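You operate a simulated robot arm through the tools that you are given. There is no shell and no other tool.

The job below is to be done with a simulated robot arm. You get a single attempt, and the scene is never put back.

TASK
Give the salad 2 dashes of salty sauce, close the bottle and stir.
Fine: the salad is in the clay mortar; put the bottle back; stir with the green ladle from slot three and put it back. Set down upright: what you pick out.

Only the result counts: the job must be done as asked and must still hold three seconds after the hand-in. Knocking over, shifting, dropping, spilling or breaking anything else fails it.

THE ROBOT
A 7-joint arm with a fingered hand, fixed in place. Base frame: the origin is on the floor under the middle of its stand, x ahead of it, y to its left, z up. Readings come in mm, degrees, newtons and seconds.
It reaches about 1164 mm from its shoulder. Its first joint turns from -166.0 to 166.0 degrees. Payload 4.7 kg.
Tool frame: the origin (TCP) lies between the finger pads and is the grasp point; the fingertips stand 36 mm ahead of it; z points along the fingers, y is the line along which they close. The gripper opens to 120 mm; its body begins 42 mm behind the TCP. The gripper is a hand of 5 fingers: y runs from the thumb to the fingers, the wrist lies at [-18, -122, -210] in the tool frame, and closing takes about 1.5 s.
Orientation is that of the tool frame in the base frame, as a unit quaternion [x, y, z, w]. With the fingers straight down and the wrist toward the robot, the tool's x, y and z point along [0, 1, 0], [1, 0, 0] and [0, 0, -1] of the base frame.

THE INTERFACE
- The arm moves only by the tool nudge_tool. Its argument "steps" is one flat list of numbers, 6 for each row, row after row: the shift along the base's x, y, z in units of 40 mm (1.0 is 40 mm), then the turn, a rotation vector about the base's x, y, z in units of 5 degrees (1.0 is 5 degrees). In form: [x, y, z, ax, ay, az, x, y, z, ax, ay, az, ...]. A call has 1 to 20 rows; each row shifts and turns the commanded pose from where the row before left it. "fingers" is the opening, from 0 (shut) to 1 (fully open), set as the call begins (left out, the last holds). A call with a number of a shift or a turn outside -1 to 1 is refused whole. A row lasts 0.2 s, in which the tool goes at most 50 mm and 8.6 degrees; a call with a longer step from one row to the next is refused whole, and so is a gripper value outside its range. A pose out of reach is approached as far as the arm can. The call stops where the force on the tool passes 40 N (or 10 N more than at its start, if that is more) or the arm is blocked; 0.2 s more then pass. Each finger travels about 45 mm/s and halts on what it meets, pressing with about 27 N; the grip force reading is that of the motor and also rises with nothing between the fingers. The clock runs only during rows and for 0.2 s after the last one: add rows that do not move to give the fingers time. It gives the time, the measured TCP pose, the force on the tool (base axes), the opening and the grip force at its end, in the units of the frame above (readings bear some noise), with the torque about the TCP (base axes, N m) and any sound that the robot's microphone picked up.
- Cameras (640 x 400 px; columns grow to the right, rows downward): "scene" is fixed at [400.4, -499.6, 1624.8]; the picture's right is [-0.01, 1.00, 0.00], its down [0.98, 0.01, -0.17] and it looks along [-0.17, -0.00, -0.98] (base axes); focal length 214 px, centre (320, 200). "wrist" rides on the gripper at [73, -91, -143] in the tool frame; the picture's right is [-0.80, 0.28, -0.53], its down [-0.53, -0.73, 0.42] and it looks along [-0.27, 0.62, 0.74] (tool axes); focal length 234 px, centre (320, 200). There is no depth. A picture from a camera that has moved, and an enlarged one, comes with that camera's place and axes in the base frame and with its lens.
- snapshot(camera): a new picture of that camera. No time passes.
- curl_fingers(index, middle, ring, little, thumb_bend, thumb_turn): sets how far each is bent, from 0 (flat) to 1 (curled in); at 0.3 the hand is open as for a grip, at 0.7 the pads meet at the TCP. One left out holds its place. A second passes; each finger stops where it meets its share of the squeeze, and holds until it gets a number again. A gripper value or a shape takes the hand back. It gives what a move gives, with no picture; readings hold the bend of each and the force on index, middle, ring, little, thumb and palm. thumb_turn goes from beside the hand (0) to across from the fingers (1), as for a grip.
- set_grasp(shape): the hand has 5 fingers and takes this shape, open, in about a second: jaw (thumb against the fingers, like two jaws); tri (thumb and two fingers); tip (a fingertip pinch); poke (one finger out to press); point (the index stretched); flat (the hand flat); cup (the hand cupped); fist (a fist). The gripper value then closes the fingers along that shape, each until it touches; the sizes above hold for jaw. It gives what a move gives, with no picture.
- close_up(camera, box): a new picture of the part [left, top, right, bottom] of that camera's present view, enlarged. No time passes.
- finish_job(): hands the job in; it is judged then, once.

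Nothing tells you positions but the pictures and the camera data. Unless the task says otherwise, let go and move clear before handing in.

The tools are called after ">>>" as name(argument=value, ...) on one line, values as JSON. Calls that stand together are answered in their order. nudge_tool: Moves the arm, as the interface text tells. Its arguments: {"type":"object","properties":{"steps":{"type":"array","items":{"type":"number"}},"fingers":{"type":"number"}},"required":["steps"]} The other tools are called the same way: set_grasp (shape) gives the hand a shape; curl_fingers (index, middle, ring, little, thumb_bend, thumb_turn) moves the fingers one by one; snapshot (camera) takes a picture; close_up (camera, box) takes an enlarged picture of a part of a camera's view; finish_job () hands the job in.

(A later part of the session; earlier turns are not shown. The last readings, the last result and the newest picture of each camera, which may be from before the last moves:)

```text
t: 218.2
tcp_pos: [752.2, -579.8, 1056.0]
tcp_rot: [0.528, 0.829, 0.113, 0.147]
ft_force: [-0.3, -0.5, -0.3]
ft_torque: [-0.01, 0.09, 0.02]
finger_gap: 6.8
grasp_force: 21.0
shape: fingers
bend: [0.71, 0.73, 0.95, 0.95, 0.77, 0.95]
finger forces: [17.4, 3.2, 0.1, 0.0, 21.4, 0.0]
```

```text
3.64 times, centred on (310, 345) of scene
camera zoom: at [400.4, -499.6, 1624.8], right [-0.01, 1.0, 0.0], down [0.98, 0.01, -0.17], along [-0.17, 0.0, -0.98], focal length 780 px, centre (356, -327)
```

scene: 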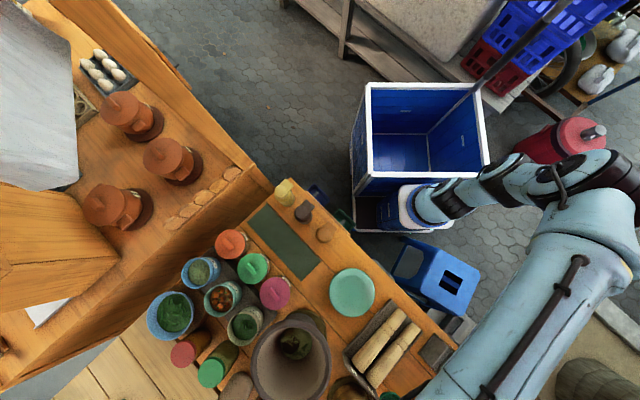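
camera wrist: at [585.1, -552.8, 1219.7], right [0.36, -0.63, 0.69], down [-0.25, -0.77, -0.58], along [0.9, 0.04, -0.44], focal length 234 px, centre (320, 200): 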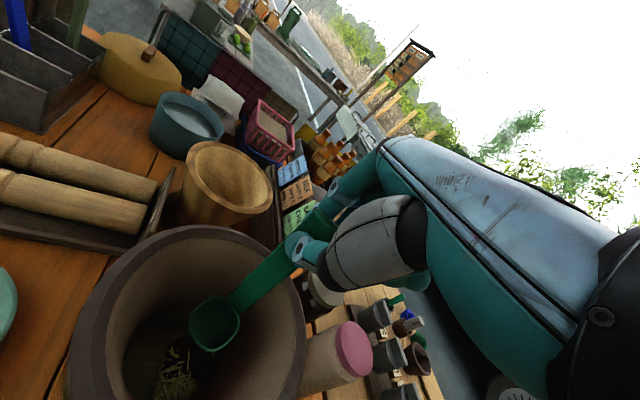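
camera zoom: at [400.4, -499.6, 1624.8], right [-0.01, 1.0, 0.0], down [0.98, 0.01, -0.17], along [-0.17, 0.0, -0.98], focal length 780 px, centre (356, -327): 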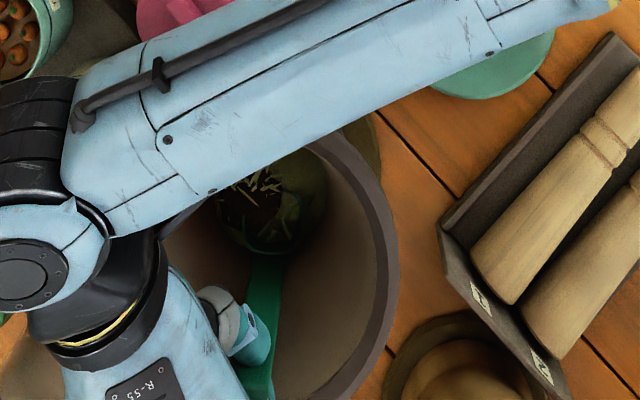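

The bowl is now immersed in the salad and nothing is pushed. I'll do several more turns, centred slightly nearer the salad's middle.

>>> nudge_tool(steps=[-0.1, -0.15, -0.02, 0, 0, 0, -0.05, 0.187, 0, 0, 0, 0, -0.137, 0.137, 0, 0, 0, 0, -0.187, 0.05, 0, 0, 0, 0, -0.187, -0.05, 0, 0, 0, 0, -0.137, -0.137, 0, 0, 0, 0, -0.05, -0.187, 0, 0, 0, 0, 0.05, -0.187, 0, 0, 0, 0, 0.137, -0.137, 0, 0, 0, 0, 0.187, -0.05, 0, 0, 0, 0, 0.187, 0.05, 0, 0, 0, 0, 0.137, 0.137, 0, 0, 0, 0, 0.05, 0.187, 0, 0, 0, 0])

>>> nudge_tool(steps=[-0.05, 0.187, 0, 0, 0, 0, -0.137, 0.137, 0, 0, 0, 0, -0.187, 0.05, 0, 0, 0, 0, -0.187, -0.05, 0, 0, 0, 0, -0.137, -0.137, 0, 0, 0, 0, -0.05, -0.187, 0, 0, 0, 0, 0.05, -0.187, 0, 0, 0, 0, 0.137, -0.137, 0, 0, 0, 0, 0.187, -0.05, 0, 0, 0, 0, 0.187, 0.05, 0, 0, 0, 0, 0.137, 0.137, 0, 0, 0, 0, 0.05, 0.187, 0, 0, 0, 0])

>>> close_up(camera="wrist", box=[60, 220, 320, 400])

>>> close_up(camera="scene", box=[270, 310, 350, 370])

```text
t: 221.0
tcp_pos: [748.8, -585.5, 1056.4]
tcp_rot: [0.528, 0.828, 0.114, 0.147]
ft_force: [0.8, -1.2, 3.8]
ft_torque: [-0.02, 0.1, 0.01]
finger_gap: 6.9
grasp_force: 22.8
shape: fingers
bend: [0.71, 0.73, 0.95, 0.95, 0.77, 0.95]
finger forces: [18.0, 4.1, 0.1, 0.0, 21.8, 0.0]
```

```text
t: 223.6
tcp_pos: [750.5, -585.0, 1055.7]
tcp_rot: [0.528, 0.829, 0.114, 0.147]
ft_force: [0.2, 0.1, -0.2]
ft_torque: [-0.01, 0.06, 0.03]
finger_gap: 7.0
grasp_force: 20.7
shape: fingers
bend: [0.71, 0.73, 0.95, 0.95, 0.77, 0.95]
finger forces: [17.3, 3.4, 0.1, 0.0, 20.4, 0.0]
```

```text
2.22 times, centred on (190, 310) of wrist
camera zoom: at [590.1, -562.0, 1149.0], right [0.36, -0.63, 0.68], down [-0.25, -0.77, -0.58], along [0.9, 0.04, -0.44], focal length 520 px, centre (609, -44)
```

zoom: 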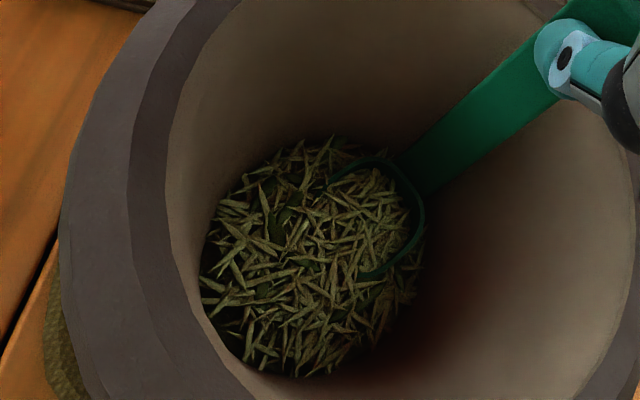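

```text
6.67 times, centred on (310, 340) of scene
camera zoom: at [400.4, -499.6, 1624.8], right [-0.01, 1.0, 0.0], down [0.98, 0.01, -0.17], along [-0.17, 0.0, -0.98], focal length 1430 px, centre (387, -733)
```

zoom: 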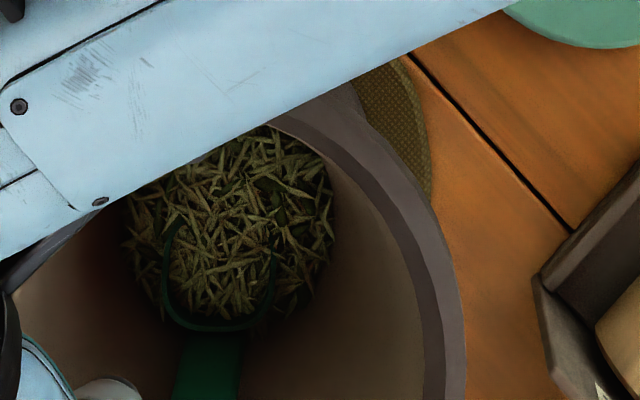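

The salad is now evenly mixed. I'll lift the ladle straight out of the mortar.

>>> nudge_tool(steps=[-0.1, 0.1, 0.2, 0, 0, 0, -0.1, 0.1, 0.3, 0, 0, 0, -0.1, 0, 0.4, 0, 0, 0, 0, 0, 0.45, 0, 0, 0, 0, 0, 0.45, 0, 0, 0, 0, 0, 0.45, 0, 0, 0, 0, 0, 0.45, 0, 0, 0, 0, 0, 0.45, 0, 0, 0, 0, 0, 0.45, 0, 0, 0, 0, 0, 0.45, 0, 0, 0, 0, 0, 0.3, 0, 0, 0])

>>> snapshot(camera="wrist")

>>> close_up(camera="scene", box=[200, 290, 420, 400])

```text
t: 226.0
tcp_pos: [737.1, -577.6, 1229.1]
tcp_rot: [0.529, 0.828, 0.113, 0.148]
ft_force: [-0.6, -0.2, -1.1]
ft_torque: [-0.02, 0.01, 0.03]
finger_gap: 7.0
grasp_force: 19.7
shape: fingers
bend: [0.71, 0.73, 0.95, 0.95, 0.77, 0.95]
finger forces: [17.0, 3.2, 0.1, 0.1, 19.7, 0.0]
```

```text
taken
camera wrist: at [578.0, -554.1, 1323.3], right [0.36, -0.63, 0.69], down [-0.25, -0.77, -0.58], along [0.9, 0.04, -0.44], focal length 234 px, centre (320, 200)
```

wrist: 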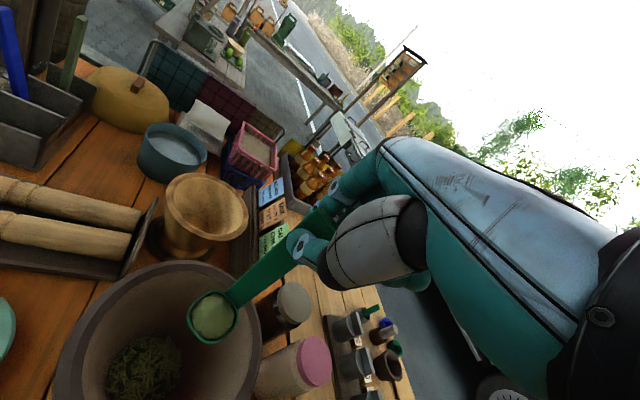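

```text
2.91 times, centred on (310, 345) of scene
camera zoom: at [400.4, -499.6, 1624.8], right [-0.01, 1.0, 0.0], down [0.98, 0.01, -0.17], along [-0.17, 0.0, -0.98], focal length 624 px, centre (349, -222)
```

zoom: 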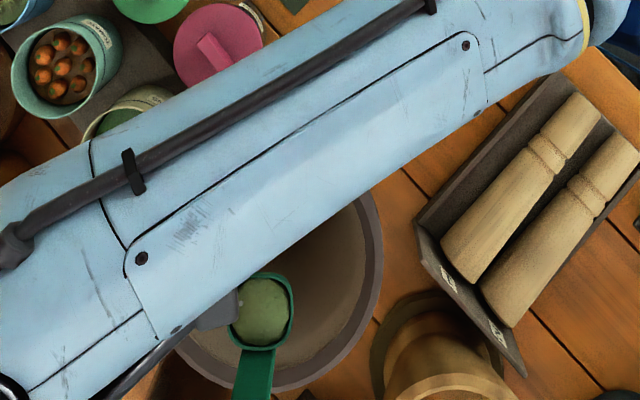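

The bowl seems to carry something pale green. I'll look closely.

>>> close_up(camera="wrist", box=[170, 270, 260, 360])

>>> close_up(camera="scene", box=[270, 375, 310, 400])

>>> close_up(camera="wrist", box=[50, 250, 270, 400])

```text
4.44 times, centred on (215, 315) of wrist
camera zoom: at [578.0, -554.1, 1323.3], right [0.36, -0.63, 0.69], down [-0.25, -0.77, -0.58], along [0.9, 0.04, -0.44], focal length 1041 px, centre (787, -311)
```

zoom: 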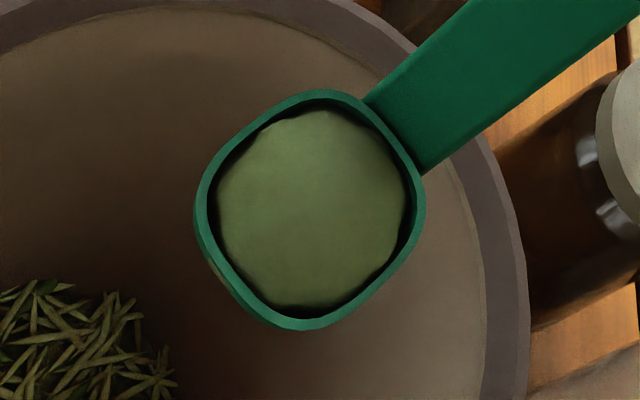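

```text
16.00 times, centred on (290, 388) of scene
camera zoom: at [400.4, -499.6, 1624.8], right [-0.01, 1.0, 0.0], down [0.98, 0.01, -0.17], along [-0.17, 0.0, -0.98], focal length 3432 px, centre (800, -2800)
```

zoom: 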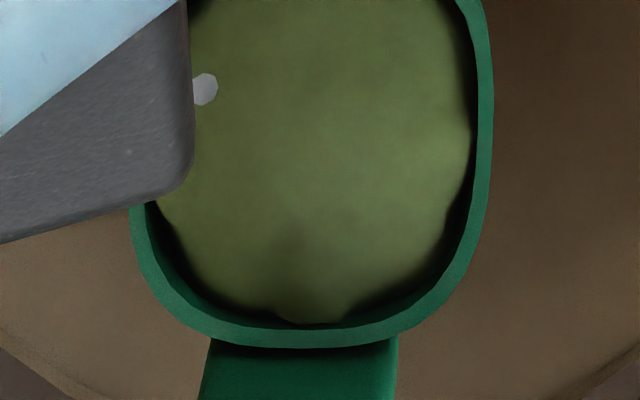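

```text
2.67 times, centred on (160, 325) of wrist
camera zoom: at [578.0, -554.1, 1323.3], right [0.36, -0.63, 0.69], down [-0.25, -0.77, -0.58], along [0.9, 0.04, -0.44], focal length 624 px, centre (747, -133)
```

zoom: 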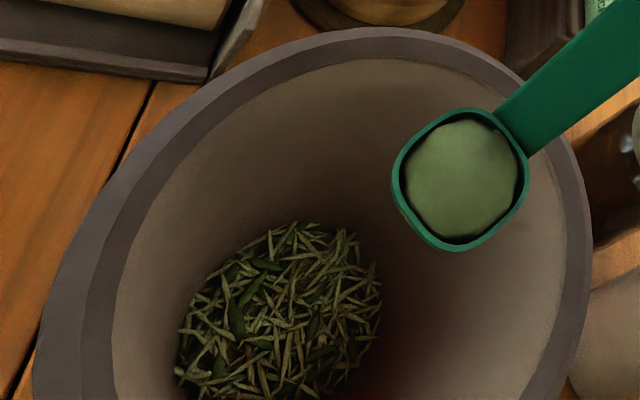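

The ladle holds a scoop of salad, which must go back into the mortar. I'll tip it over the mortar, keeping the bowl in place above the centre while rotating the hand toward the plate side. First 30°.

>>> nudge_tool(steps=[0, 0.394, -0.104, -1, 0, 0, 0, 0.394, -0.104, -1, 0, 0, 0, 0.394, -0.104, -1, 0, 0, 0, 0.394, -0.104, -1, 0, 0, 0, 0.394, -0.104, -1, 0, 0, 0, 0.394, -0.104, -1, 0, 0])

>>> snapshot(camera="wrist")

>>> close_up(camera="scene", box=[200, 290, 420, 400])

```text
t: 227.4
tcp_pos: [735.9, -482.7, 1204.6]
tcp_rot: [0.472, 0.829, -0.106, 0.28]
ft_force: [-0.5, -0.6, -0.7]
ft_torque: [0.03, -0.01, 0.03]
finger_gap: 6.7
grasp_force: 19.6
shape: fingers
bend: [0.71, 0.73, 0.95, 0.95, 0.77, 0.95]
finger forces: [17.0, 3.0, 0.0, 0.1, 19.4, 0.0]
```

```text
taken
camera wrist: at [577.8, -416.0, 1273.7], right [0.36, -0.2, 0.91], down [-0.25, -0.96, -0.11], along [0.9, -0.19, -0.4], focal length 234 px, centre (320, 200)
```

wrist: 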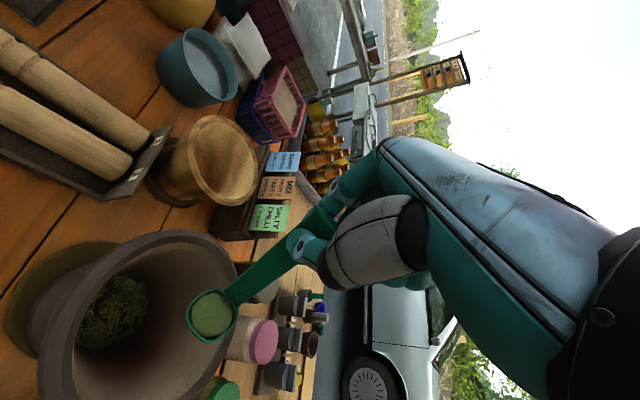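

```text
2.91 times, centred on (310, 345) of scene
camera zoom: at [400.4, -499.6, 1624.8], right [-0.01, 1.0, 0.0], down [0.98, 0.01, -0.17], along [-0.17, 0.0, -0.98], focal length 624 px, centre (349, -222)
```

zoom: 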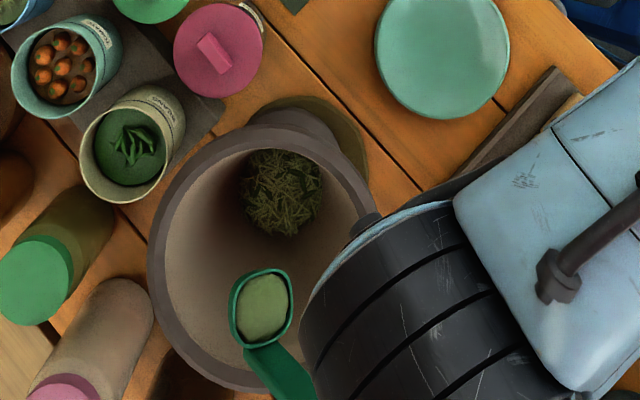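

No limit so far; the bowl is still over the mortar. Next 30°.

>>> nudge_tool(steps=[0, 0.32, -0.22, -1, 0, 0, 0, 0.31, -0.25, -1, 0, 0, 0, 0.3, -0.27, -1, 0, 0, 0, 0.28, -0.3, -1, 0, 0, 0, 0.26, -0.33, -1, 0, 0, 0, 0.25, -0.35, -1, 0, 0])

>>> snapshot(camera="wrist")

>>> close_up(camera="scene", box=[200, 290, 420, 400])

```text
t: 228.8
tcp_pos: [736.7, -413.0, 1136.0]
tcp_rot: [0.383, 0.774, -0.317, 0.392]
ft_force: [-0.3, -0.5, -0.9]
ft_torque: [0.08, 0.02, -0.01]
finger_gap: 6.6
grasp_force: 19.3
shape: fingers
bend: [0.71, 0.73, 0.95, 0.95, 0.77, 0.95]
finger forces: [16.9, 3.1, 0.0, 0.1, 19.2, 0.0]
```

```text
taken
camera wrist: at [577.5, -320.8, 1162.0], right [0.36, 0.28, 0.89], down [-0.25, -0.89, 0.38], along [0.9, -0.36, -0.25], focal length 234 px, centre (320, 200)
```

wrist: 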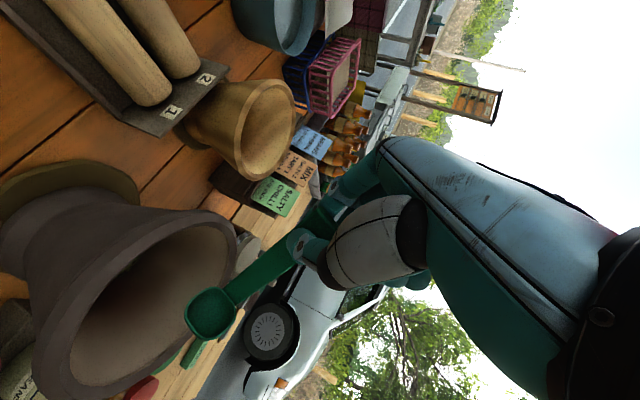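

```text
2.91 times, centred on (310, 345) of scene
camera zoom: at [400.4, -499.6, 1624.8], right [-0.01, 1.0, 0.0], down [0.98, 0.01, -0.17], along [-0.17, 0.0, -0.98], focal length 624 px, centre (349, -222)
```

zoom: 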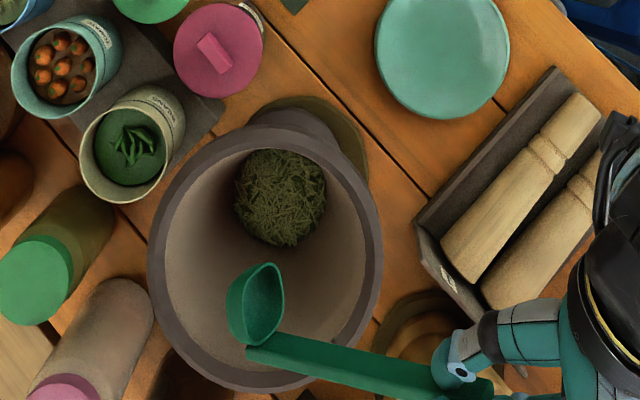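

The bowl is empty now; the scoop fell back into the mortar and nothing was spilled. I'll bring the ladle back to vertical while rising and moving toward the rack.

>>> nudge_tool(steps=[0, 0.05, 0.25, 1, 0, 0, 0, 0.05, 0.25, 1, 0, 0, 0, 0.08, 0.25, 1, 0, 0, 0, 0.1, 0.25, 1, 0, 0, 0.03, 0.1, 0.25, 1, 0, 0, 0.03, 0.15, 0.25, 1, 0, 0, 0.03, 0.15, 0.25, 1, 0, 0, 0.03, 0.15, 0.25, 1, 0, 0, 0.03, 0.2, 0.2, 1, 0, 0, 0.03, 0.2, 0.1, 1, 0, 0, 0.03, 0.2, 0.1, 1, 0, 0, 0.03, 0.2, 0, 1, 0, 0])

>>> snapshot(camera="wrist")

>>> snapshot(camera="scene")

```text
t: 231.4
tcp_pos: [747.2, -348.9, 1231.7]
tcp_rot: [0.529, 0.828, 0.113, 0.148]
ft_force: [0.3, -0.2, 0.0]
ft_torque: [-0.01, -0.01, 0.02]
finger_gap: 6.6
grasp_force: 19.5
shape: fingers
bend: [0.71, 0.73, 0.95, 0.95, 0.77, 0.95]
finger forces: [17.0, 2.9, 0.0, 0.0, 19.2, 0.0]
```

```text
taken
camera wrist: at [587.1, -325.1, 1325.1], right [0.36, -0.63, 0.68], down [-0.25, -0.77, -0.58], along [0.9, 0.04, -0.44], focal length 234 px, centre (320, 200)
```

wrist: 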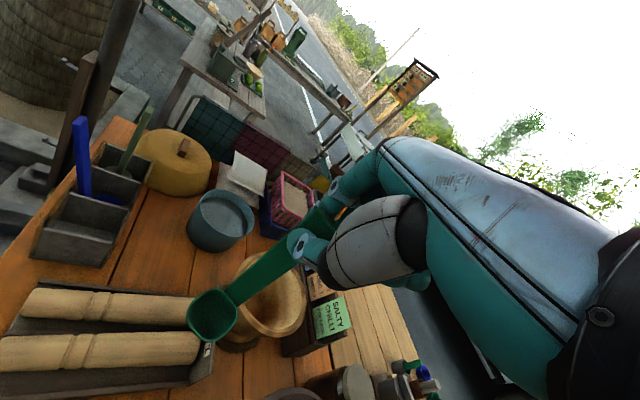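

```text
taken
```

scene: 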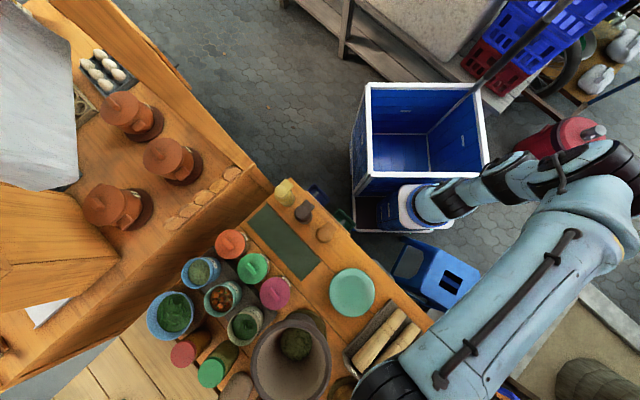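

The ladle is vertical and empty. I'll move over the rack.

>>> nudge_tool(steps=[0.06, 0.4, 0, 0, 0, 0, 0.09, 0.55, 0, 0, 0, 0, 0.09, 0.55, 0, 0, 0, 0, 0.09, 0.55, 0, 0, 0, 0, 0.09, 0.55, 0, 0, 0, 0, 0.09, 0.55, 0, 0, 0, 0, 0.09, 0.55, 0, 0, 0, 0, 0.09, 0.55, 0, 0, 0, 0, 0.09, 0.55, 0, 0, 0, 0, 0.09, 0.55, 0, 0, 0, 0, 0.06, 0.4, 0, 0, 0, 0, 0.03, 0.3, 0, 0, 0, 0])

>>> nudge_tool(steps=[0, 0, -0.3, 0, 0, 0, 0, 0, -0.4, 0, 0, 0, 0, 0, -0.4, 0, 0, 0, 0, 0, -0.4, 0, 0, 0, 0, 0, -0.3, 0, 0, 0])

>>> snapshot(camera="wrist")

>>> close_up(camera="wrist", box=[60, 200, 320, 400])

>>> close_up(camera="scene", box=[400, 310, 530, 400])

```text
t: 234.0
tcp_pos: [785.3, -106.1, 1232.5]
tcp_rot: [0.529, 0.828, 0.114, 0.147]
ft_force: [-0.2, -0.2, 0.2]
ft_torque: [-0.02, 0.01, -0.01]
finger_gap: 6.8
grasp_force: 19.3
shape: fingers
bend: [0.71, 0.73, 0.95, 0.95, 0.77, 0.95]
finger forces: [16.9, 2.9, 0.0, 0.2, 19.1, 0.0]
```

```text
t: 235.2
tcp_pos: [784.9, -106.9, 1160.4]
tcp_rot: [0.528, 0.829, 0.113, 0.148]
ft_force: [0.0, 0.0, -1.1]
ft_torque: [0.0, 0.04, 0.01]
finger_gap: 6.6
grasp_force: 19.5
shape: fingers
bend: [0.71, 0.73, 0.95, 0.95, 0.77, 0.95]
finger forces: [17.0, 2.7, 0.0, 0.1, 19.0, 0.1]
```

```text
taken
camera wrist: at [625.6, -82.8, 1253.4], right [0.36, -0.63, 0.69], down [-0.25, -0.78, -0.58], along [0.9, 0.04, -0.44], focal length 234 px, centre (320, 200)
```

wrist: 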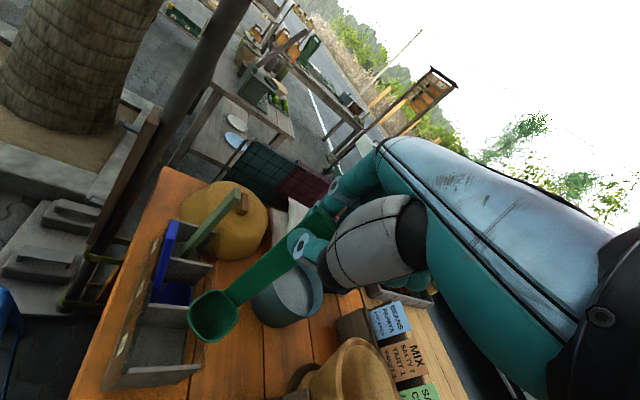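

```text
2.00 times, centred on (190, 300) of wrist
camera zoom: at [625.6, -82.8, 1253.4], right [0.36, -0.63, 0.69], down [-0.25, -0.78, -0.58], along [0.9, 0.04, -0.44], focal length 468 px, centre (580, 0)
```

zoom: 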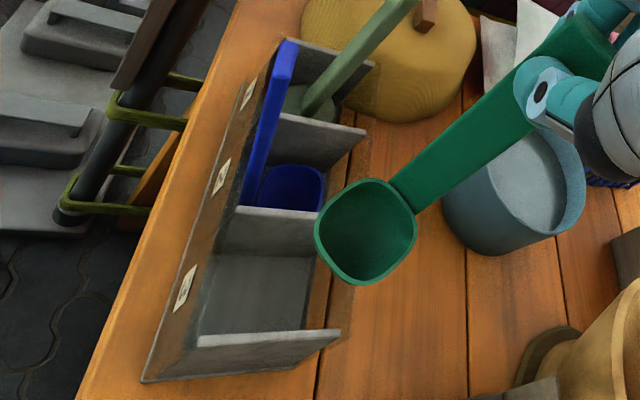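

```text
4.44 times, centred on (465, 355) of scene
camera zoom: at [400.4, -499.6, 1624.8], right [-0.01, 1.0, 0.0], down [0.98, 0.01, -0.17], along [-0.17, 0.0, -0.98], focal length 953 px, centre (-324, -489)
```

zoom: 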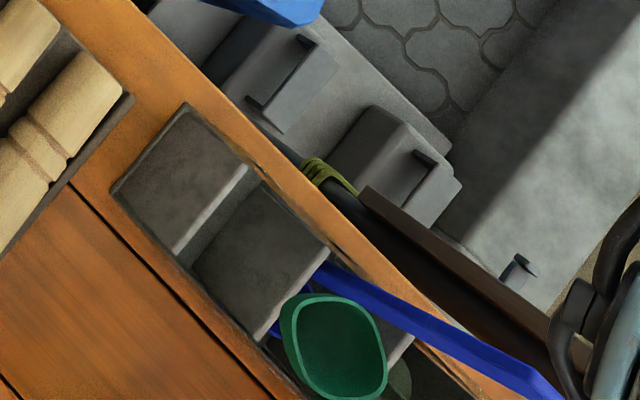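

Both cameras agree on the slot (centre (790, -88)) and the bowl (792, -98). I'll shift 10 mm and lower to just above the plates.

>>> nudge_tool(steps=[-0.03, 0.12, -0.2, 0, 0, 0, -0.035, 0.12, -0.3, 0, 0, 0, 0, 0, -0.4, 0, 0, 0, 0, 0, -0.35, 0, 0, 0])

>>> close_up(camera="wrist", box=[60, 200, 320, 400])

>>> close_up(camera="scene", box=[400, 310, 530, 400])

```text
t: 236.2
tcp_pos: [780.8, -96.3, 1109.9]
tcp_rot: [0.528, 0.829, 0.114, 0.148]
ft_force: [0.4, 0.1, -0.1]
ft_torque: [-0.01, 0.03, 0.0]
finger_gap: 6.6
grasp_force: 19.4
shape: fingers
bend: [0.71, 0.73, 0.95, 0.95, 0.77, 0.95]
finger forces: [16.9, 2.8, 0.1, 0.0, 19.1, 0.0]
```

```text
2.00 times, centred on (190, 300) of wrist
camera zoom: at [622.8, -73.3, 1203.0], right [0.36, -0.63, 0.69], down [-0.25, -0.78, -0.58], along [0.9, 0.04, -0.44], focal length 468 px, centre (580, 0)
```

zoom: 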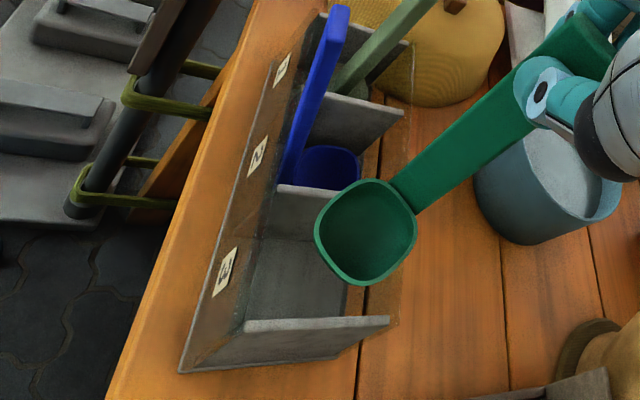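

```text
4.44 times, centred on (465, 355) of scene
camera zoom: at [400.4, -499.6, 1624.8], right [-0.01, 1.0, 0.0], down [0.98, 0.01, -0.17], along [-0.17, 0.0, -0.98], focal length 953 px, centre (-324, -489)
```

zoom: 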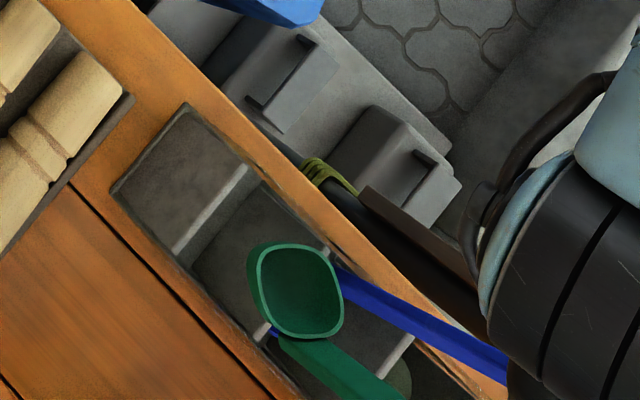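

Centred within 3 mm. I'll lower into the slot step by step.

>>> nudge_tool(steps=[0, -0.03, -0.12, 0, 0, 0, 0, -0.02, -0.12, 0, 0, 0, 0, 0, -0.12, 0, 0, 0])

>>> nudge_tool(steps=[0, 0, -0.12, 0, 0, 0, 0, 0, -0.12, 0, 0, 0])

>>> close_up(camera="wrist", box=[60, 200, 320, 400])

>>> close_up(camera="scene", box=[400, 310, 530, 400])

```text
t: 237.0
tcp_pos: [782.2, -99.2, 1095.6]
tcp_rot: [0.529, 0.828, 0.113, 0.148]
ft_force: [-0.1, -0.5, 0.5]
ft_torque: [-0.02, 0.02, -0.03]
finger_gap: 6.5
grasp_force: 19.8
shape: fingers
bend: [0.71, 0.73, 0.95, 0.95, 0.77, 0.95]
finger forces: [17.0, 2.7, 0.1, 0.0, 19.1, 0.1]
```

```text
t: 237.6
tcp_pos: [782.9, -98.3, 1087.0]
tcp_rot: [0.528, 0.828, 0.114, 0.148]
ft_force: [0.7, -0.6, -0.9]
ft_torque: [0.0, 0.02, -0.02]
finger_gap: 6.6
grasp_force: 19.7
shape: fingers
bend: [0.71, 0.73, 0.95, 0.95, 0.77, 0.95]
finger forces: [17.0, 2.7, 0.1, 0.0, 19.0, 0.1]
```

```text
2.00 times, centred on (190, 300) of wrist
camera zoom: at [623.4, -74.8, 1179.2], right [0.36, -0.63, 0.69], down [-0.25, -0.77, -0.58], along [0.9, 0.04, -0.44], focal length 468 px, centre (580, 0)
```

zoom: 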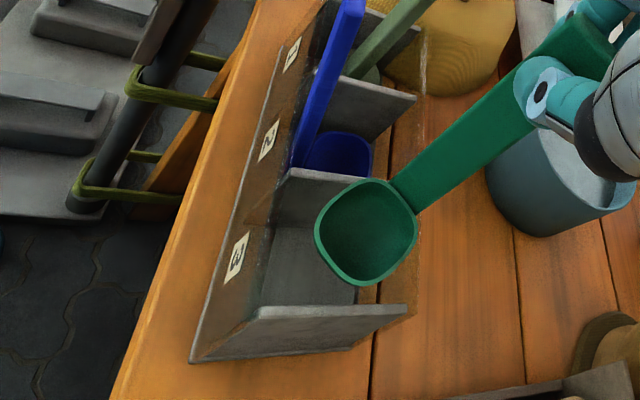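

```text
4.44 times, centred on (465, 355) of scene
camera zoom: at [400.4, -499.6, 1624.8], right [-0.01, 1.0, 0.0], down [0.98, 0.01, -0.17], along [-0.17, 0.0, -0.98], focal length 953 px, centre (-324, -489)
```

zoom: 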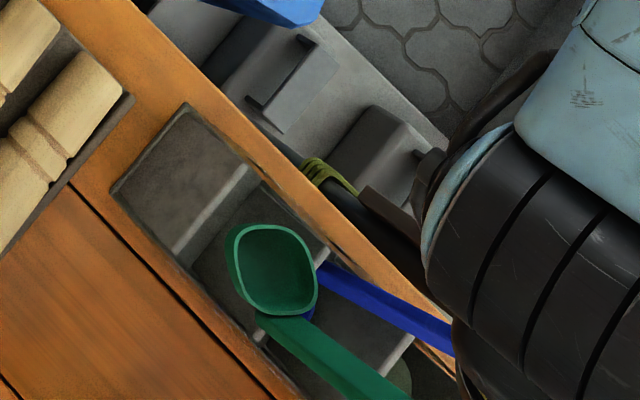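

No contact, and the bowl is at the slot's centre. I'll continue down.

>>> nudge_tool(steps=[0, 0, -0.15, 0, 0, 0, 0, 0, -0.15, 0, 0, 0, 0, 0, -0.15, 0, 0, 0])

>>> nudge_tool(steps=[0, 0, -0.15, 0, 0, 0, 0, 0, -0.15, 0, 0, 0, 0, 0, -0.15, 0, 0, 0])

>>> close_up(camera="wrist", box=[60, 200, 320, 400])

>>> close_up(camera="scene", box=[400, 310, 530, 400])

```text
t: 238.4
tcp_pos: [782.8, -99.4, 1067.6]
tcp_rot: [0.528, 0.828, 0.113, 0.149]
ft_force: [-0.7, 0.5, -0.1]
ft_torque: [-0.02, -0.02, 0.01]
finger_gap: 6.8
grasp_force: 19.3
shape: fingers
bend: [0.71, 0.73, 0.95, 0.95, 0.77, 0.95]
finger forces: [17.1, 2.7, 0.1, 0.1, 19.1, 0.1]
```

```text
t: 239.2
tcp_pos: [782.3, -99.9, 1050.1]
tcp_rot: [0.528, 0.829, 0.113, 0.148]
ft_force: [0.9, 0.7, -0.1]
ft_torque: [0.01, -0.08, 0.01]
finger_gap: 6.8
grasp_force: 19.0
shape: fingers
bend: [0.71, 0.73, 0.95, 0.95, 0.77, 0.95]
finger forces: [16.8, 2.8, 0.0, 0.0, 18.8, 0.0]
```

```text
2.00 times, centred on (190, 300) of wrist
camera zoom: at [623.1, -75.1, 1142.9], right [0.36, -0.63, 0.69], down [-0.25, -0.78, -0.58], along [0.9, 0.04, -0.44], focal length 468 px, centre (580, 0)
```

zoom: 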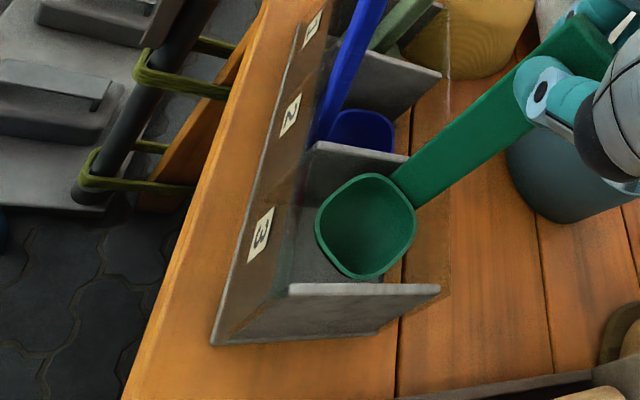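

```text
4.44 times, centred on (465, 355) of scene
camera zoom: at [400.4, -499.6, 1624.8], right [-0.01, 1.0, 0.0], down [0.98, 0.01, -0.17], along [-0.17, 0.0, -0.98], focal length 953 px, centre (-324, -489)
```

zoom: 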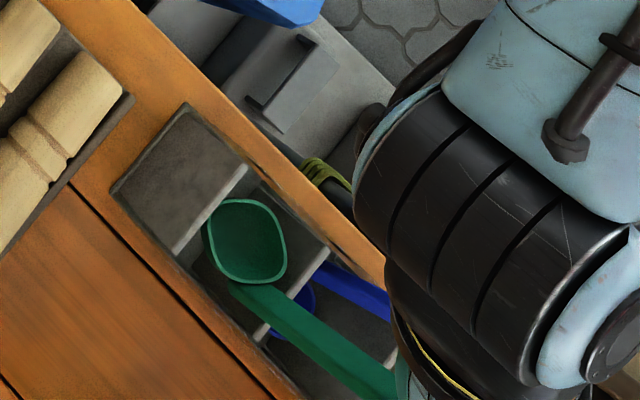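

It slides in freely. I'll continue until the bowl rests on the slot's floor.

>>> nudge_tool(steps=[0, 0, -0.15, 0, 0, 0, 0, 0, -0.15, 0, 0, 0, 0, 0, -0.15, 0, 0, 0])

>>> nudge_tool(steps=[0, 0, -0.12, 0, 0, 0, 0, 0, -0.12, 0, 0, 0])

>>> nudge_tool(steps=[0, 0, -0.1, 0, 0, 0])

>>> close_up(camera="wrist", box=[60, 200, 320, 400])

```text
t: 240.0
tcp_pos: [782.2, -99.3, 1031.8]
tcp_rot: [0.528, 0.829, 0.113, 0.148]
ft_force: [0.1, -0.6, -1.7]
ft_torque: [0.02, -0.03, 0.0]
finger_gap: 6.4
grasp_force: 19.4
shape: fingers
bend: [0.71, 0.73, 0.95, 0.95, 0.77, 0.95]
finger forces: [17.0, 2.7, 0.1, 0.1, 18.7, 0.0]
```

```text
t: 240.6
tcp_pos: [782.0, -99.0, 1022.2]
tcp_rot: [0.528, 0.829, 0.114, 0.147]
ft_force: [-0.1, 0.3, -0.3]
ft_torque: [0.03, -0.05, 0.02]
finger_gap: 6.6
grasp_force: 19.9
shape: fingers
bend: [0.71, 0.73, 0.95, 0.95, 0.77, 0.95]
finger forces: [16.9, 2.8, 0.0, 0.0, 18.8, 0.0]
```

```text
t: 241.0
tcp_pos: [782.4, -99.1, 1018.7]
tcp_rot: [0.528, 0.828, 0.114, 0.148]
ft_force: [0.2, -0.3, -1.1]
ft_torque: [0.03, 0.01, 0.02]
finger_gap: 6.6
grasp_force: 19.2
shape: fingers
bend: [0.71, 0.73, 0.95, 0.95, 0.77, 0.95]
finger forces: [16.9, 2.7, 0.0, 0.0, 18.7, 0.0]
```

```text
2.00 times, centred on (190, 300) of wrist
camera zoom: at [623.0, -75.3, 1111.6], right [0.36, -0.63, 0.69], down [-0.25, -0.77, -0.58], along [0.9, 0.04, -0.44], focal length 468 px, centre (580, 0)
```

zoom: 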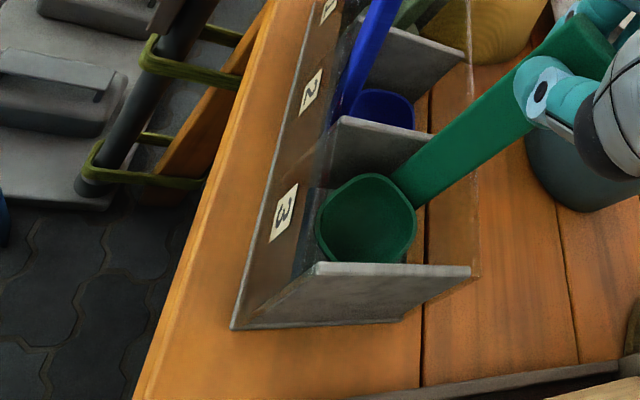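

>>> nudge_tool(steps=[0, 0, -0.1, 0, 0, 0])

>>> nudge_tool(steps=[0, 0, -0.1, 0, 0, 0])

>>> nudge_tool(steps=[0, 0, -0.08, 0, 0, 0])

```text
t: 241.4
tcp_pos: [782.0, -98.2, 1013.9]
tcp_rot: [0.528, 0.828, 0.113, 0.148]
ft_force: [0.2, -0.5, -0.5]
ft_torque: [0.02, -0.03, -0.02]
finger_gap: 6.4
grasp_force: 19.5
shape: fingers
bend: [0.71, 0.73, 0.95, 0.95, 0.77, 0.95]
finger forces: [16.9, 2.6, 0.0, 0.1, 18.8, 0.1]
```

```text
t: 241.8
tcp_pos: [782.2, -98.2, 1010.6]
tcp_rot: [0.527, 0.829, 0.113, 0.148]
ft_force: [0.4, 0.5, -0.4]
ft_torque: [0.05, -0.04, 0.02]
finger_gap: 6.6
grasp_force: 19.5
shape: fingers
bend: [0.71, 0.73, 0.95, 0.95, 0.77, 0.95]
finger forces: [16.9, 2.7, 0.1, 0.0, 18.7, 0.0]
```

```text
t: 242.2
tcp_pos: [781.5, -98.4, 1008.3]
tcp_rot: [0.528, 0.829, 0.114, 0.148]
ft_force: [0.7, 0.5, -0.8]
ft_torque: [0.03, -0.03, 0.03]
finger_gap: 6.5
grasp_force: 18.9
shape: fingers
bend: [0.71, 0.73, 0.95, 0.95, 0.77, 0.95]
finger forces: [16.9, 2.7, 0.0, 0.0, 18.7, 0.1]
```

>>> nudge_tool(steps=[0, 0, -0.08, 0, 0, 0])

>>> nudge_tool(steps=[0, 0, -0.08, 0, 0, 0])

>>> close_up(camera="wrist", box=[100, 180, 360, 400])

```text
t: 242.6
tcp_pos: [781.4, -99.6, 1003.9]
tcp_rot: [0.529, 0.828, 0.113, 0.147]
ft_force: [0.2, 0.3, -0.8]
ft_torque: [0.0, 0.02, -0.02]
finger_gap: 6.6
grasp_force: 19.1
shape: fingers
bend: [0.71, 0.73, 0.95, 0.95, 0.77, 0.95]
finger forces: [16.8, 2.7, 0.0, 0.0, 18.8, 0.0]
```

```text
t: 243.0
tcp_pos: [782.0, -98.6, 1001.3]
tcp_rot: [0.528, 0.828, 0.114, 0.149]
ft_force: [-0.1, 0.3, 1.8]
ft_torque: [0.11, -0.05, -0.02]
finger_gap: 6.5
grasp_force: 20.2
shape: fingers
bend: [0.71, 0.73, 0.95, 0.95, 0.77, 0.95]
finger forces: [17.7, 2.9, 0.0, 0.0, 19.1, 0.0]
```

```text
1.82 times, centred on (230, 290) of wrist
camera zoom: at [623.1, -75.0, 1094.6], right [0.36, -0.63, 0.69], down [-0.25, -0.77, -0.58], along [0.9, 0.04, -0.44], focal length 426 px, centre (484, 36)
```

zoom: 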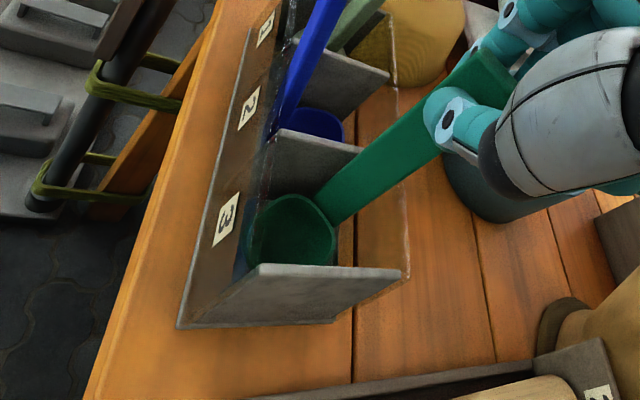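

The bowl rests on the slot's floor. I'll release gently and withdraw upward.

>>> curl_fingers(index=0.6, middle=0.6, thumb_bend=0.66)

>>> close_up(camera="wrist", box=[100, 180, 360, 400])

>>> curl_fingers(index=0.42, middle=0.42, thumb_bend=0.5)

>>> close_up(camera="wrist", box=[100, 130, 400, 400])

```text
t: 244.0
tcp_pos: [782.1, -98.7, 999.4]
tcp_rot: [0.528, 0.828, 0.113, 0.149]
ft_force: [-0.1, 0.0, 0.5]
ft_torque: [-0.03, 0.02, 0.01]
finger_gap: 23.6
grasp_force: 0.1
shape: fingers
bend: [0.6, 0.6, 0.95, 0.95, 0.66, 0.99]
finger forces: [0.0, 0.1, 0.0, 0.0, 0.1, 0.0]
```

```text
1.82 times, centred on (230, 290) of wrist
camera zoom: at [623.1, -75.1, 1094.0], right [0.36, -0.63, 0.69], down [-0.25, -0.77, -0.58], along [0.9, 0.04, -0.44], focal length 426 px, centre (484, 36)
```

zoom: 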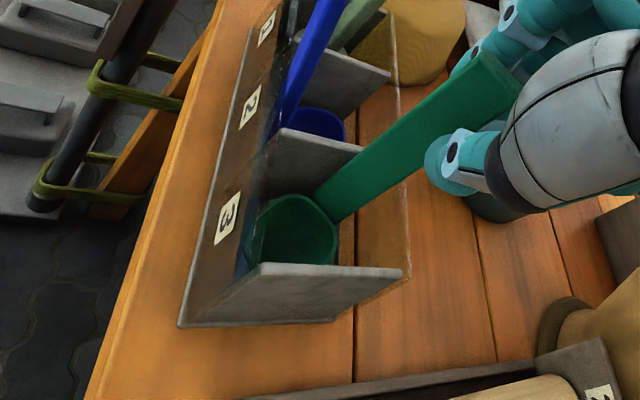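

```text
t: 245.0
tcp_pos: [781.2, -98.0, 1001.6]
tcp_rot: [0.528, 0.828, 0.114, 0.148]
ft_force: [0.0, -0.3, 1.0]
ft_torque: [0.02, -0.03, -0.03]
finger_gap: 74.2
grasp_force: 0.0
shape: fingers
bend: [0.42, 0.42, 0.95, 0.95, 0.5, 0.99]
finger forces: [0.1, 0.0, 0.0, 0.0, 0.0, 0.1]
```

```text
1.48 times, centred on (250, 265) of wrist
camera zoom: at [623.1, -75.1, 1094.0], right [0.36, -0.63, 0.69], down [-0.25, -0.77, -0.58], along [0.9, 0.04, -0.44], focal length 347 px, centre (424, 104)
```

zoom: 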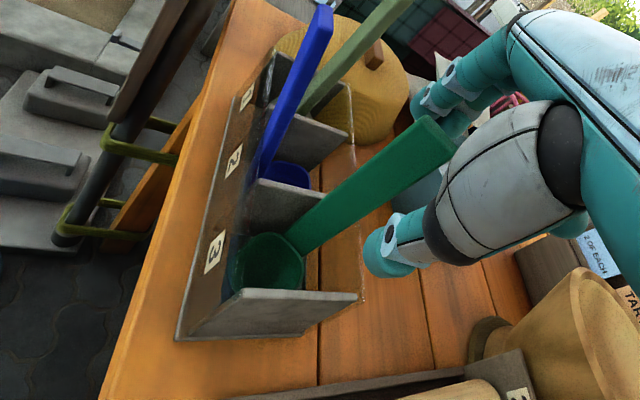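

>>> nudge_tool(steps=[-0.09, 0, 0.25, 0, 0, 0, -0.14, -0.01, 0.4, 0, 0, 0, -0.18, -0.015, 0.46, 0, 0, 0, -0.18, -0.015, 0.5, 0, 0, 0, -0.18, -0.015, 0.6, 0, 0, 0, -0.2, -0.2, 0.7, 0, 0, 0, -0.3, -0.4, 0.7, 0, 0, 0, -0.4, -0.5, 0.5, 0, 0, 0])

>>> snapshot(camera="wrist")

>>> close_up(camera="wrist", box=[60, 120, 320, 320])

>>> close_up(camera="scene", box=[400, 310, 530, 400])

```text
t: 246.8
tcp_pos: [714.5, -144.9, 1164.3]
tcp_rot: [0.529, 0.828, 0.114, 0.148]
ft_force: [0.0, -0.4, -0.1]
ft_torque: [0.03, 0.04, 0.02]
finger_gap: 74.6
grasp_force: 0.1
shape: fingers
bend: [0.42, 0.42, 0.95, 0.95, 0.5, 0.99]
finger forces: [0.1, 0.0, 0.0, 0.0, 0.0, 0.0]
```

```text
taken
camera wrist: at [555.7, -121.4, 1258.3], right [0.36, -0.63, 0.69], down [-0.25, -0.78, -0.58], along [0.9, 0.04, -0.44], focal length 234 px, centre (320, 200)
```

wrist: 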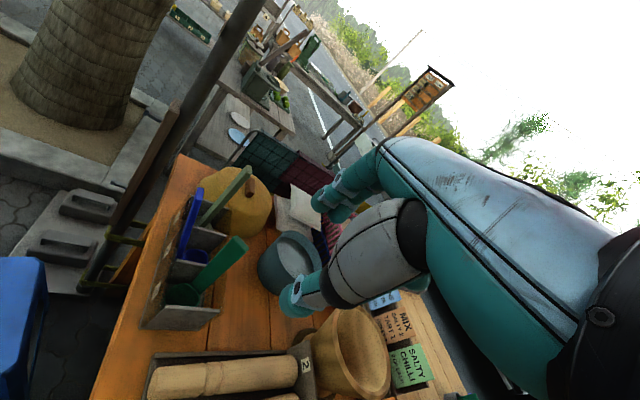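

```text
2.00 times, centred on (190, 220) of wrist
camera zoom: at [555.7, -121.4, 1258.3], right [0.36, -0.63, 0.69], down [-0.25, -0.78, -0.58], along [0.9, 0.04, -0.44], focal length 468 px, centre (580, 160)
```

zoom: 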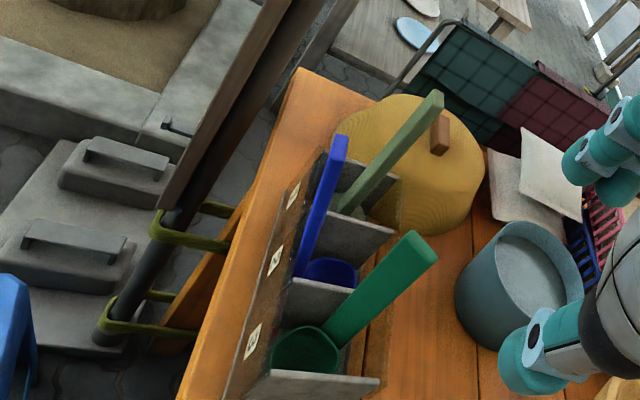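

```text
4.44 times, centred on (465, 355) of scene
camera zoom: at [400.4, -499.6, 1624.8], right [-0.01, 1.0, 0.0], down [0.98, 0.01, -0.17], along [-0.17, 0.0, -0.98], focal length 953 px, centre (-324, -489)
```

zoom: 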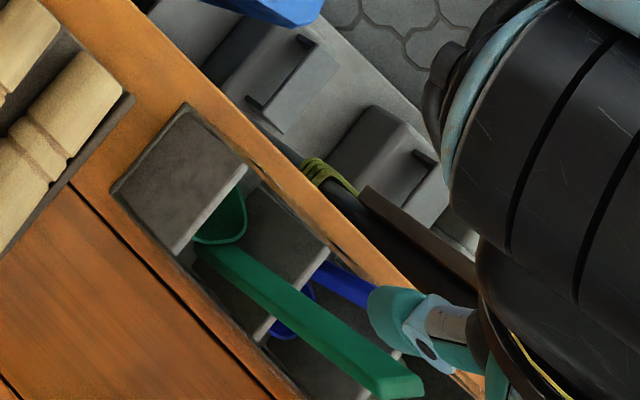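

The ladle stands upright in slot three. Now I'll correct the mortar. First a clear picture of it.

>>> set_grasp(shape="poke")

>>> close_up(camera="scene", box=[200, 290, 420, 400])

>>> close_up(camera="scene", box=[240, 170, 400, 270])

```text
t: 247.7
tcp_pos: [714.9, -144.9, 1165.5]
tcp_rot: [0.529, 0.828, 0.114, 0.148]
ft_force: [0.8, -0.1, 0.7]
ft_torque: [-0.01, 0.01, 0.03]
finger_gap: 0.0
grasp_force: 0.1
shape: poke
bend: [0.7, 0.7, 0.99, 0.99, 1.0, 1.0]
finger forces: [0.0, 0.1, 0.1, 0.0, 0.0, 0.0]
```

```text
2.91 times, centred on (310, 345) of scene
camera zoom: at [400.4, -499.6, 1624.8], right [-0.01, 1.0, 0.0], down [0.98, 0.01, -0.17], along [-0.17, 0.0, -0.98], focal length 624 px, centre (349, -222)
```

zoom: 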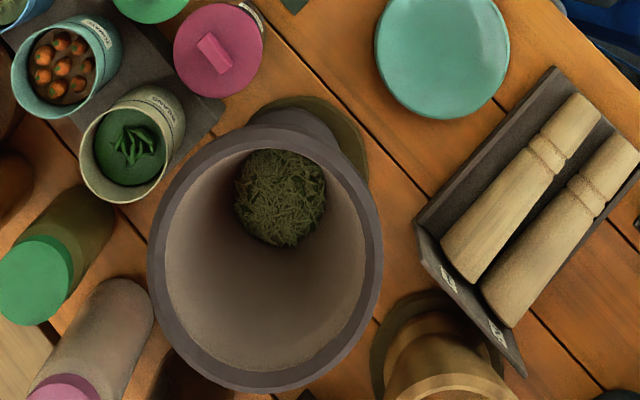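

```text
4.00 times, centred on (320, 220) of scene
camera zoom: at [400.4, -499.6, 1624.8], right [-0.01, 1.0, 0.0], down [0.98, 0.01, -0.17], along [-0.17, 0.0, -0.98], focal length 858 px, centre (320, 120)
```

zoom: 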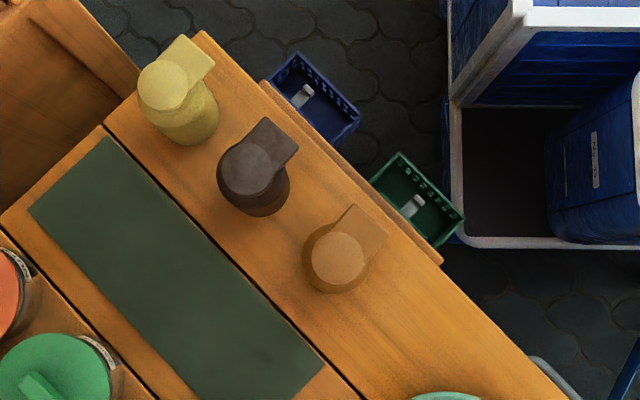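

The bottles match their starting picture. The mortar is about (9, 17) mm off. I'll point the two-finger prong straight down and move above the mortar to push it back gently from inside its rim.

>>> nudge_tool(steps=[0.05, -0.5, 0, 0, 0.86, 0, 0.086, -0.8, 0, 0, 0.86, 0, 0.086, -0.85, 0, 0, 0.86, 0, 0.086, -0.85, -0.05, 0, 0.86, 0, 0.086, -0.85, -0.05, 0, 0.86, 0, 0.086, -0.85, -0.1, 0, 0, 0, 0.086, -0.85, -0.1, 0, 0, 0, 0.086, -0.85, -0.1, 0, 0, 0, 0.086, -0.85, -0.2, 0, 0, 0, 0.086, -0.85, -0.2, 0, 0, 0, 0.086, -0.85, -0.2, 0, 0, 0, 0.086, -0.85, -0.2, 0, 0, 0, 0.02, -0.2, -0.1, 0, 0, 0])

>>> snapshot(camera="wrist")

>>> close_up(camera="scene", box=[200, 290, 420, 400])

```text
t: 250.5
tcp_pos: [756.5, -546.2, 1112.0]
tcp_rot: [0.54, 0.841, 0.014, -0.011]
ft_force: [-0.4, -0.2, 0.1]
ft_torque: [0.0, 0.01, -0.01]
finger_gap: 0.0
grasp_force: 0.0
shape: poke
bend: [0.7, 0.7, 0.99, 0.99, 1.0, 1.0]
finger forces: [0.0, 0.1, 0.1, 0.0, 0.0, 0.1]
```

```text
taken
camera wrist: at [642.1, -522.1, 1257.7], right [0.59, -0.63, 0.5], down [-0.44, -0.77, -0.45], along [0.67, 0.04, -0.74], focal length 234 px, centre (320, 200)
```

wrist: 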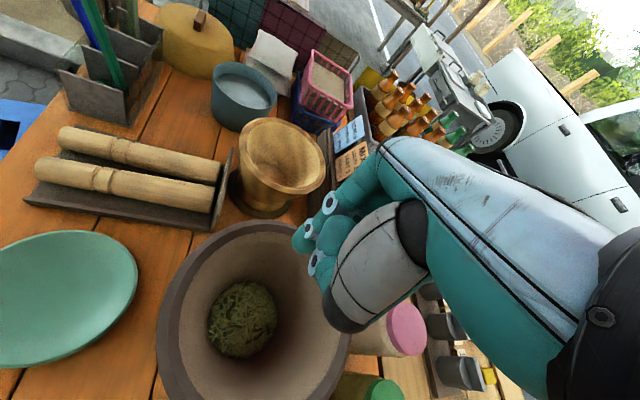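

```text
2.91 times, centred on (310, 345) of scene
camera zoom: at [400.4, -499.6, 1624.8], right [-0.01, 1.0, 0.0], down [0.98, 0.01, -0.17], along [-0.17, 0.0, -0.98], focal length 624 px, centre (349, -222)
```

zoom: 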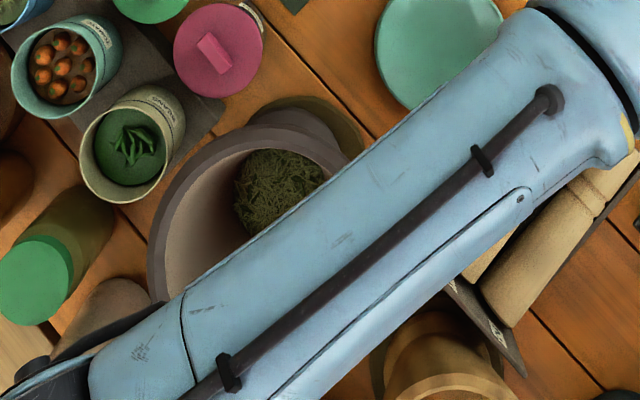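

I see both prong and mortar. I'll lower the prong inside the rim on the far side.

>>> nudge_tool(steps=[0, 0, -0.5, 0, 0, 0, 0, 0, -0.5, 0, 0, 0, 0, 0, -0.5, 0, 0, 0, 0, 0, -0.5, 0, 0, 0, 0, 0, -0.5, 0, 0, 0, 0, 0, -0.5, 0, 0, 0, 0, 0, -0.5, 0, 0, 0])

>>> snapshot(camera="wrist")

>>> close_up(camera="scene", box=[200, 290, 420, 400])

```text
t: 252.1
tcp_pos: [753.5, -546.2, 973.2]
tcp_rot: [0.54, 0.841, 0.013, -0.009]
ft_force: [-0.7, -0.2, 0.9]
ft_torque: [-0.03, -0.01, 0.01]
finger_gap: 0.0
grasp_force: 0.0
shape: poke
bend: [0.7, 0.7, 0.99, 0.99, 1.0, 1.0]
finger forces: [0.0, 0.0, 0.0, 0.0, 0.1, 0.0]
```

```text
taken
camera wrist: at [641.5, -521.4, 1118.0], right [0.59, -0.63, 0.51], down [-0.45, -0.77, -0.45], along [0.67, 0.04, -0.74], focal length 234 px, centre (320, 200)
```

wrist: 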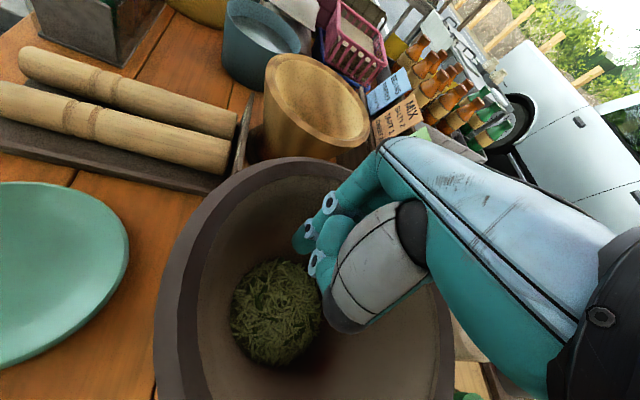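

```text
2.91 times, centred on (310, 345) of scene
camera zoom: at [400.4, -499.6, 1624.8], right [-0.01, 1.0, 0.0], down [0.98, 0.01, -0.17], along [-0.17, 0.0, -0.98], focal length 624 px, centre (349, -222)
```

zoom: 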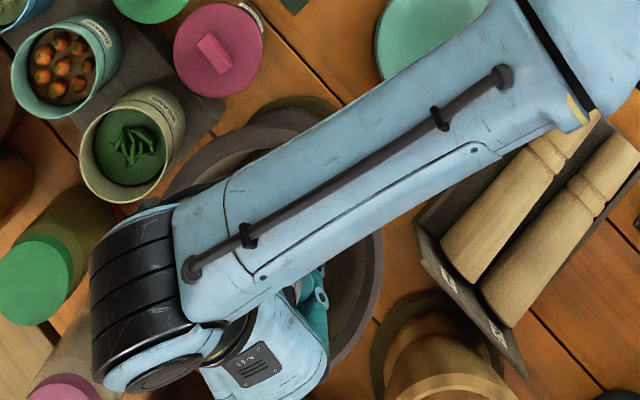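

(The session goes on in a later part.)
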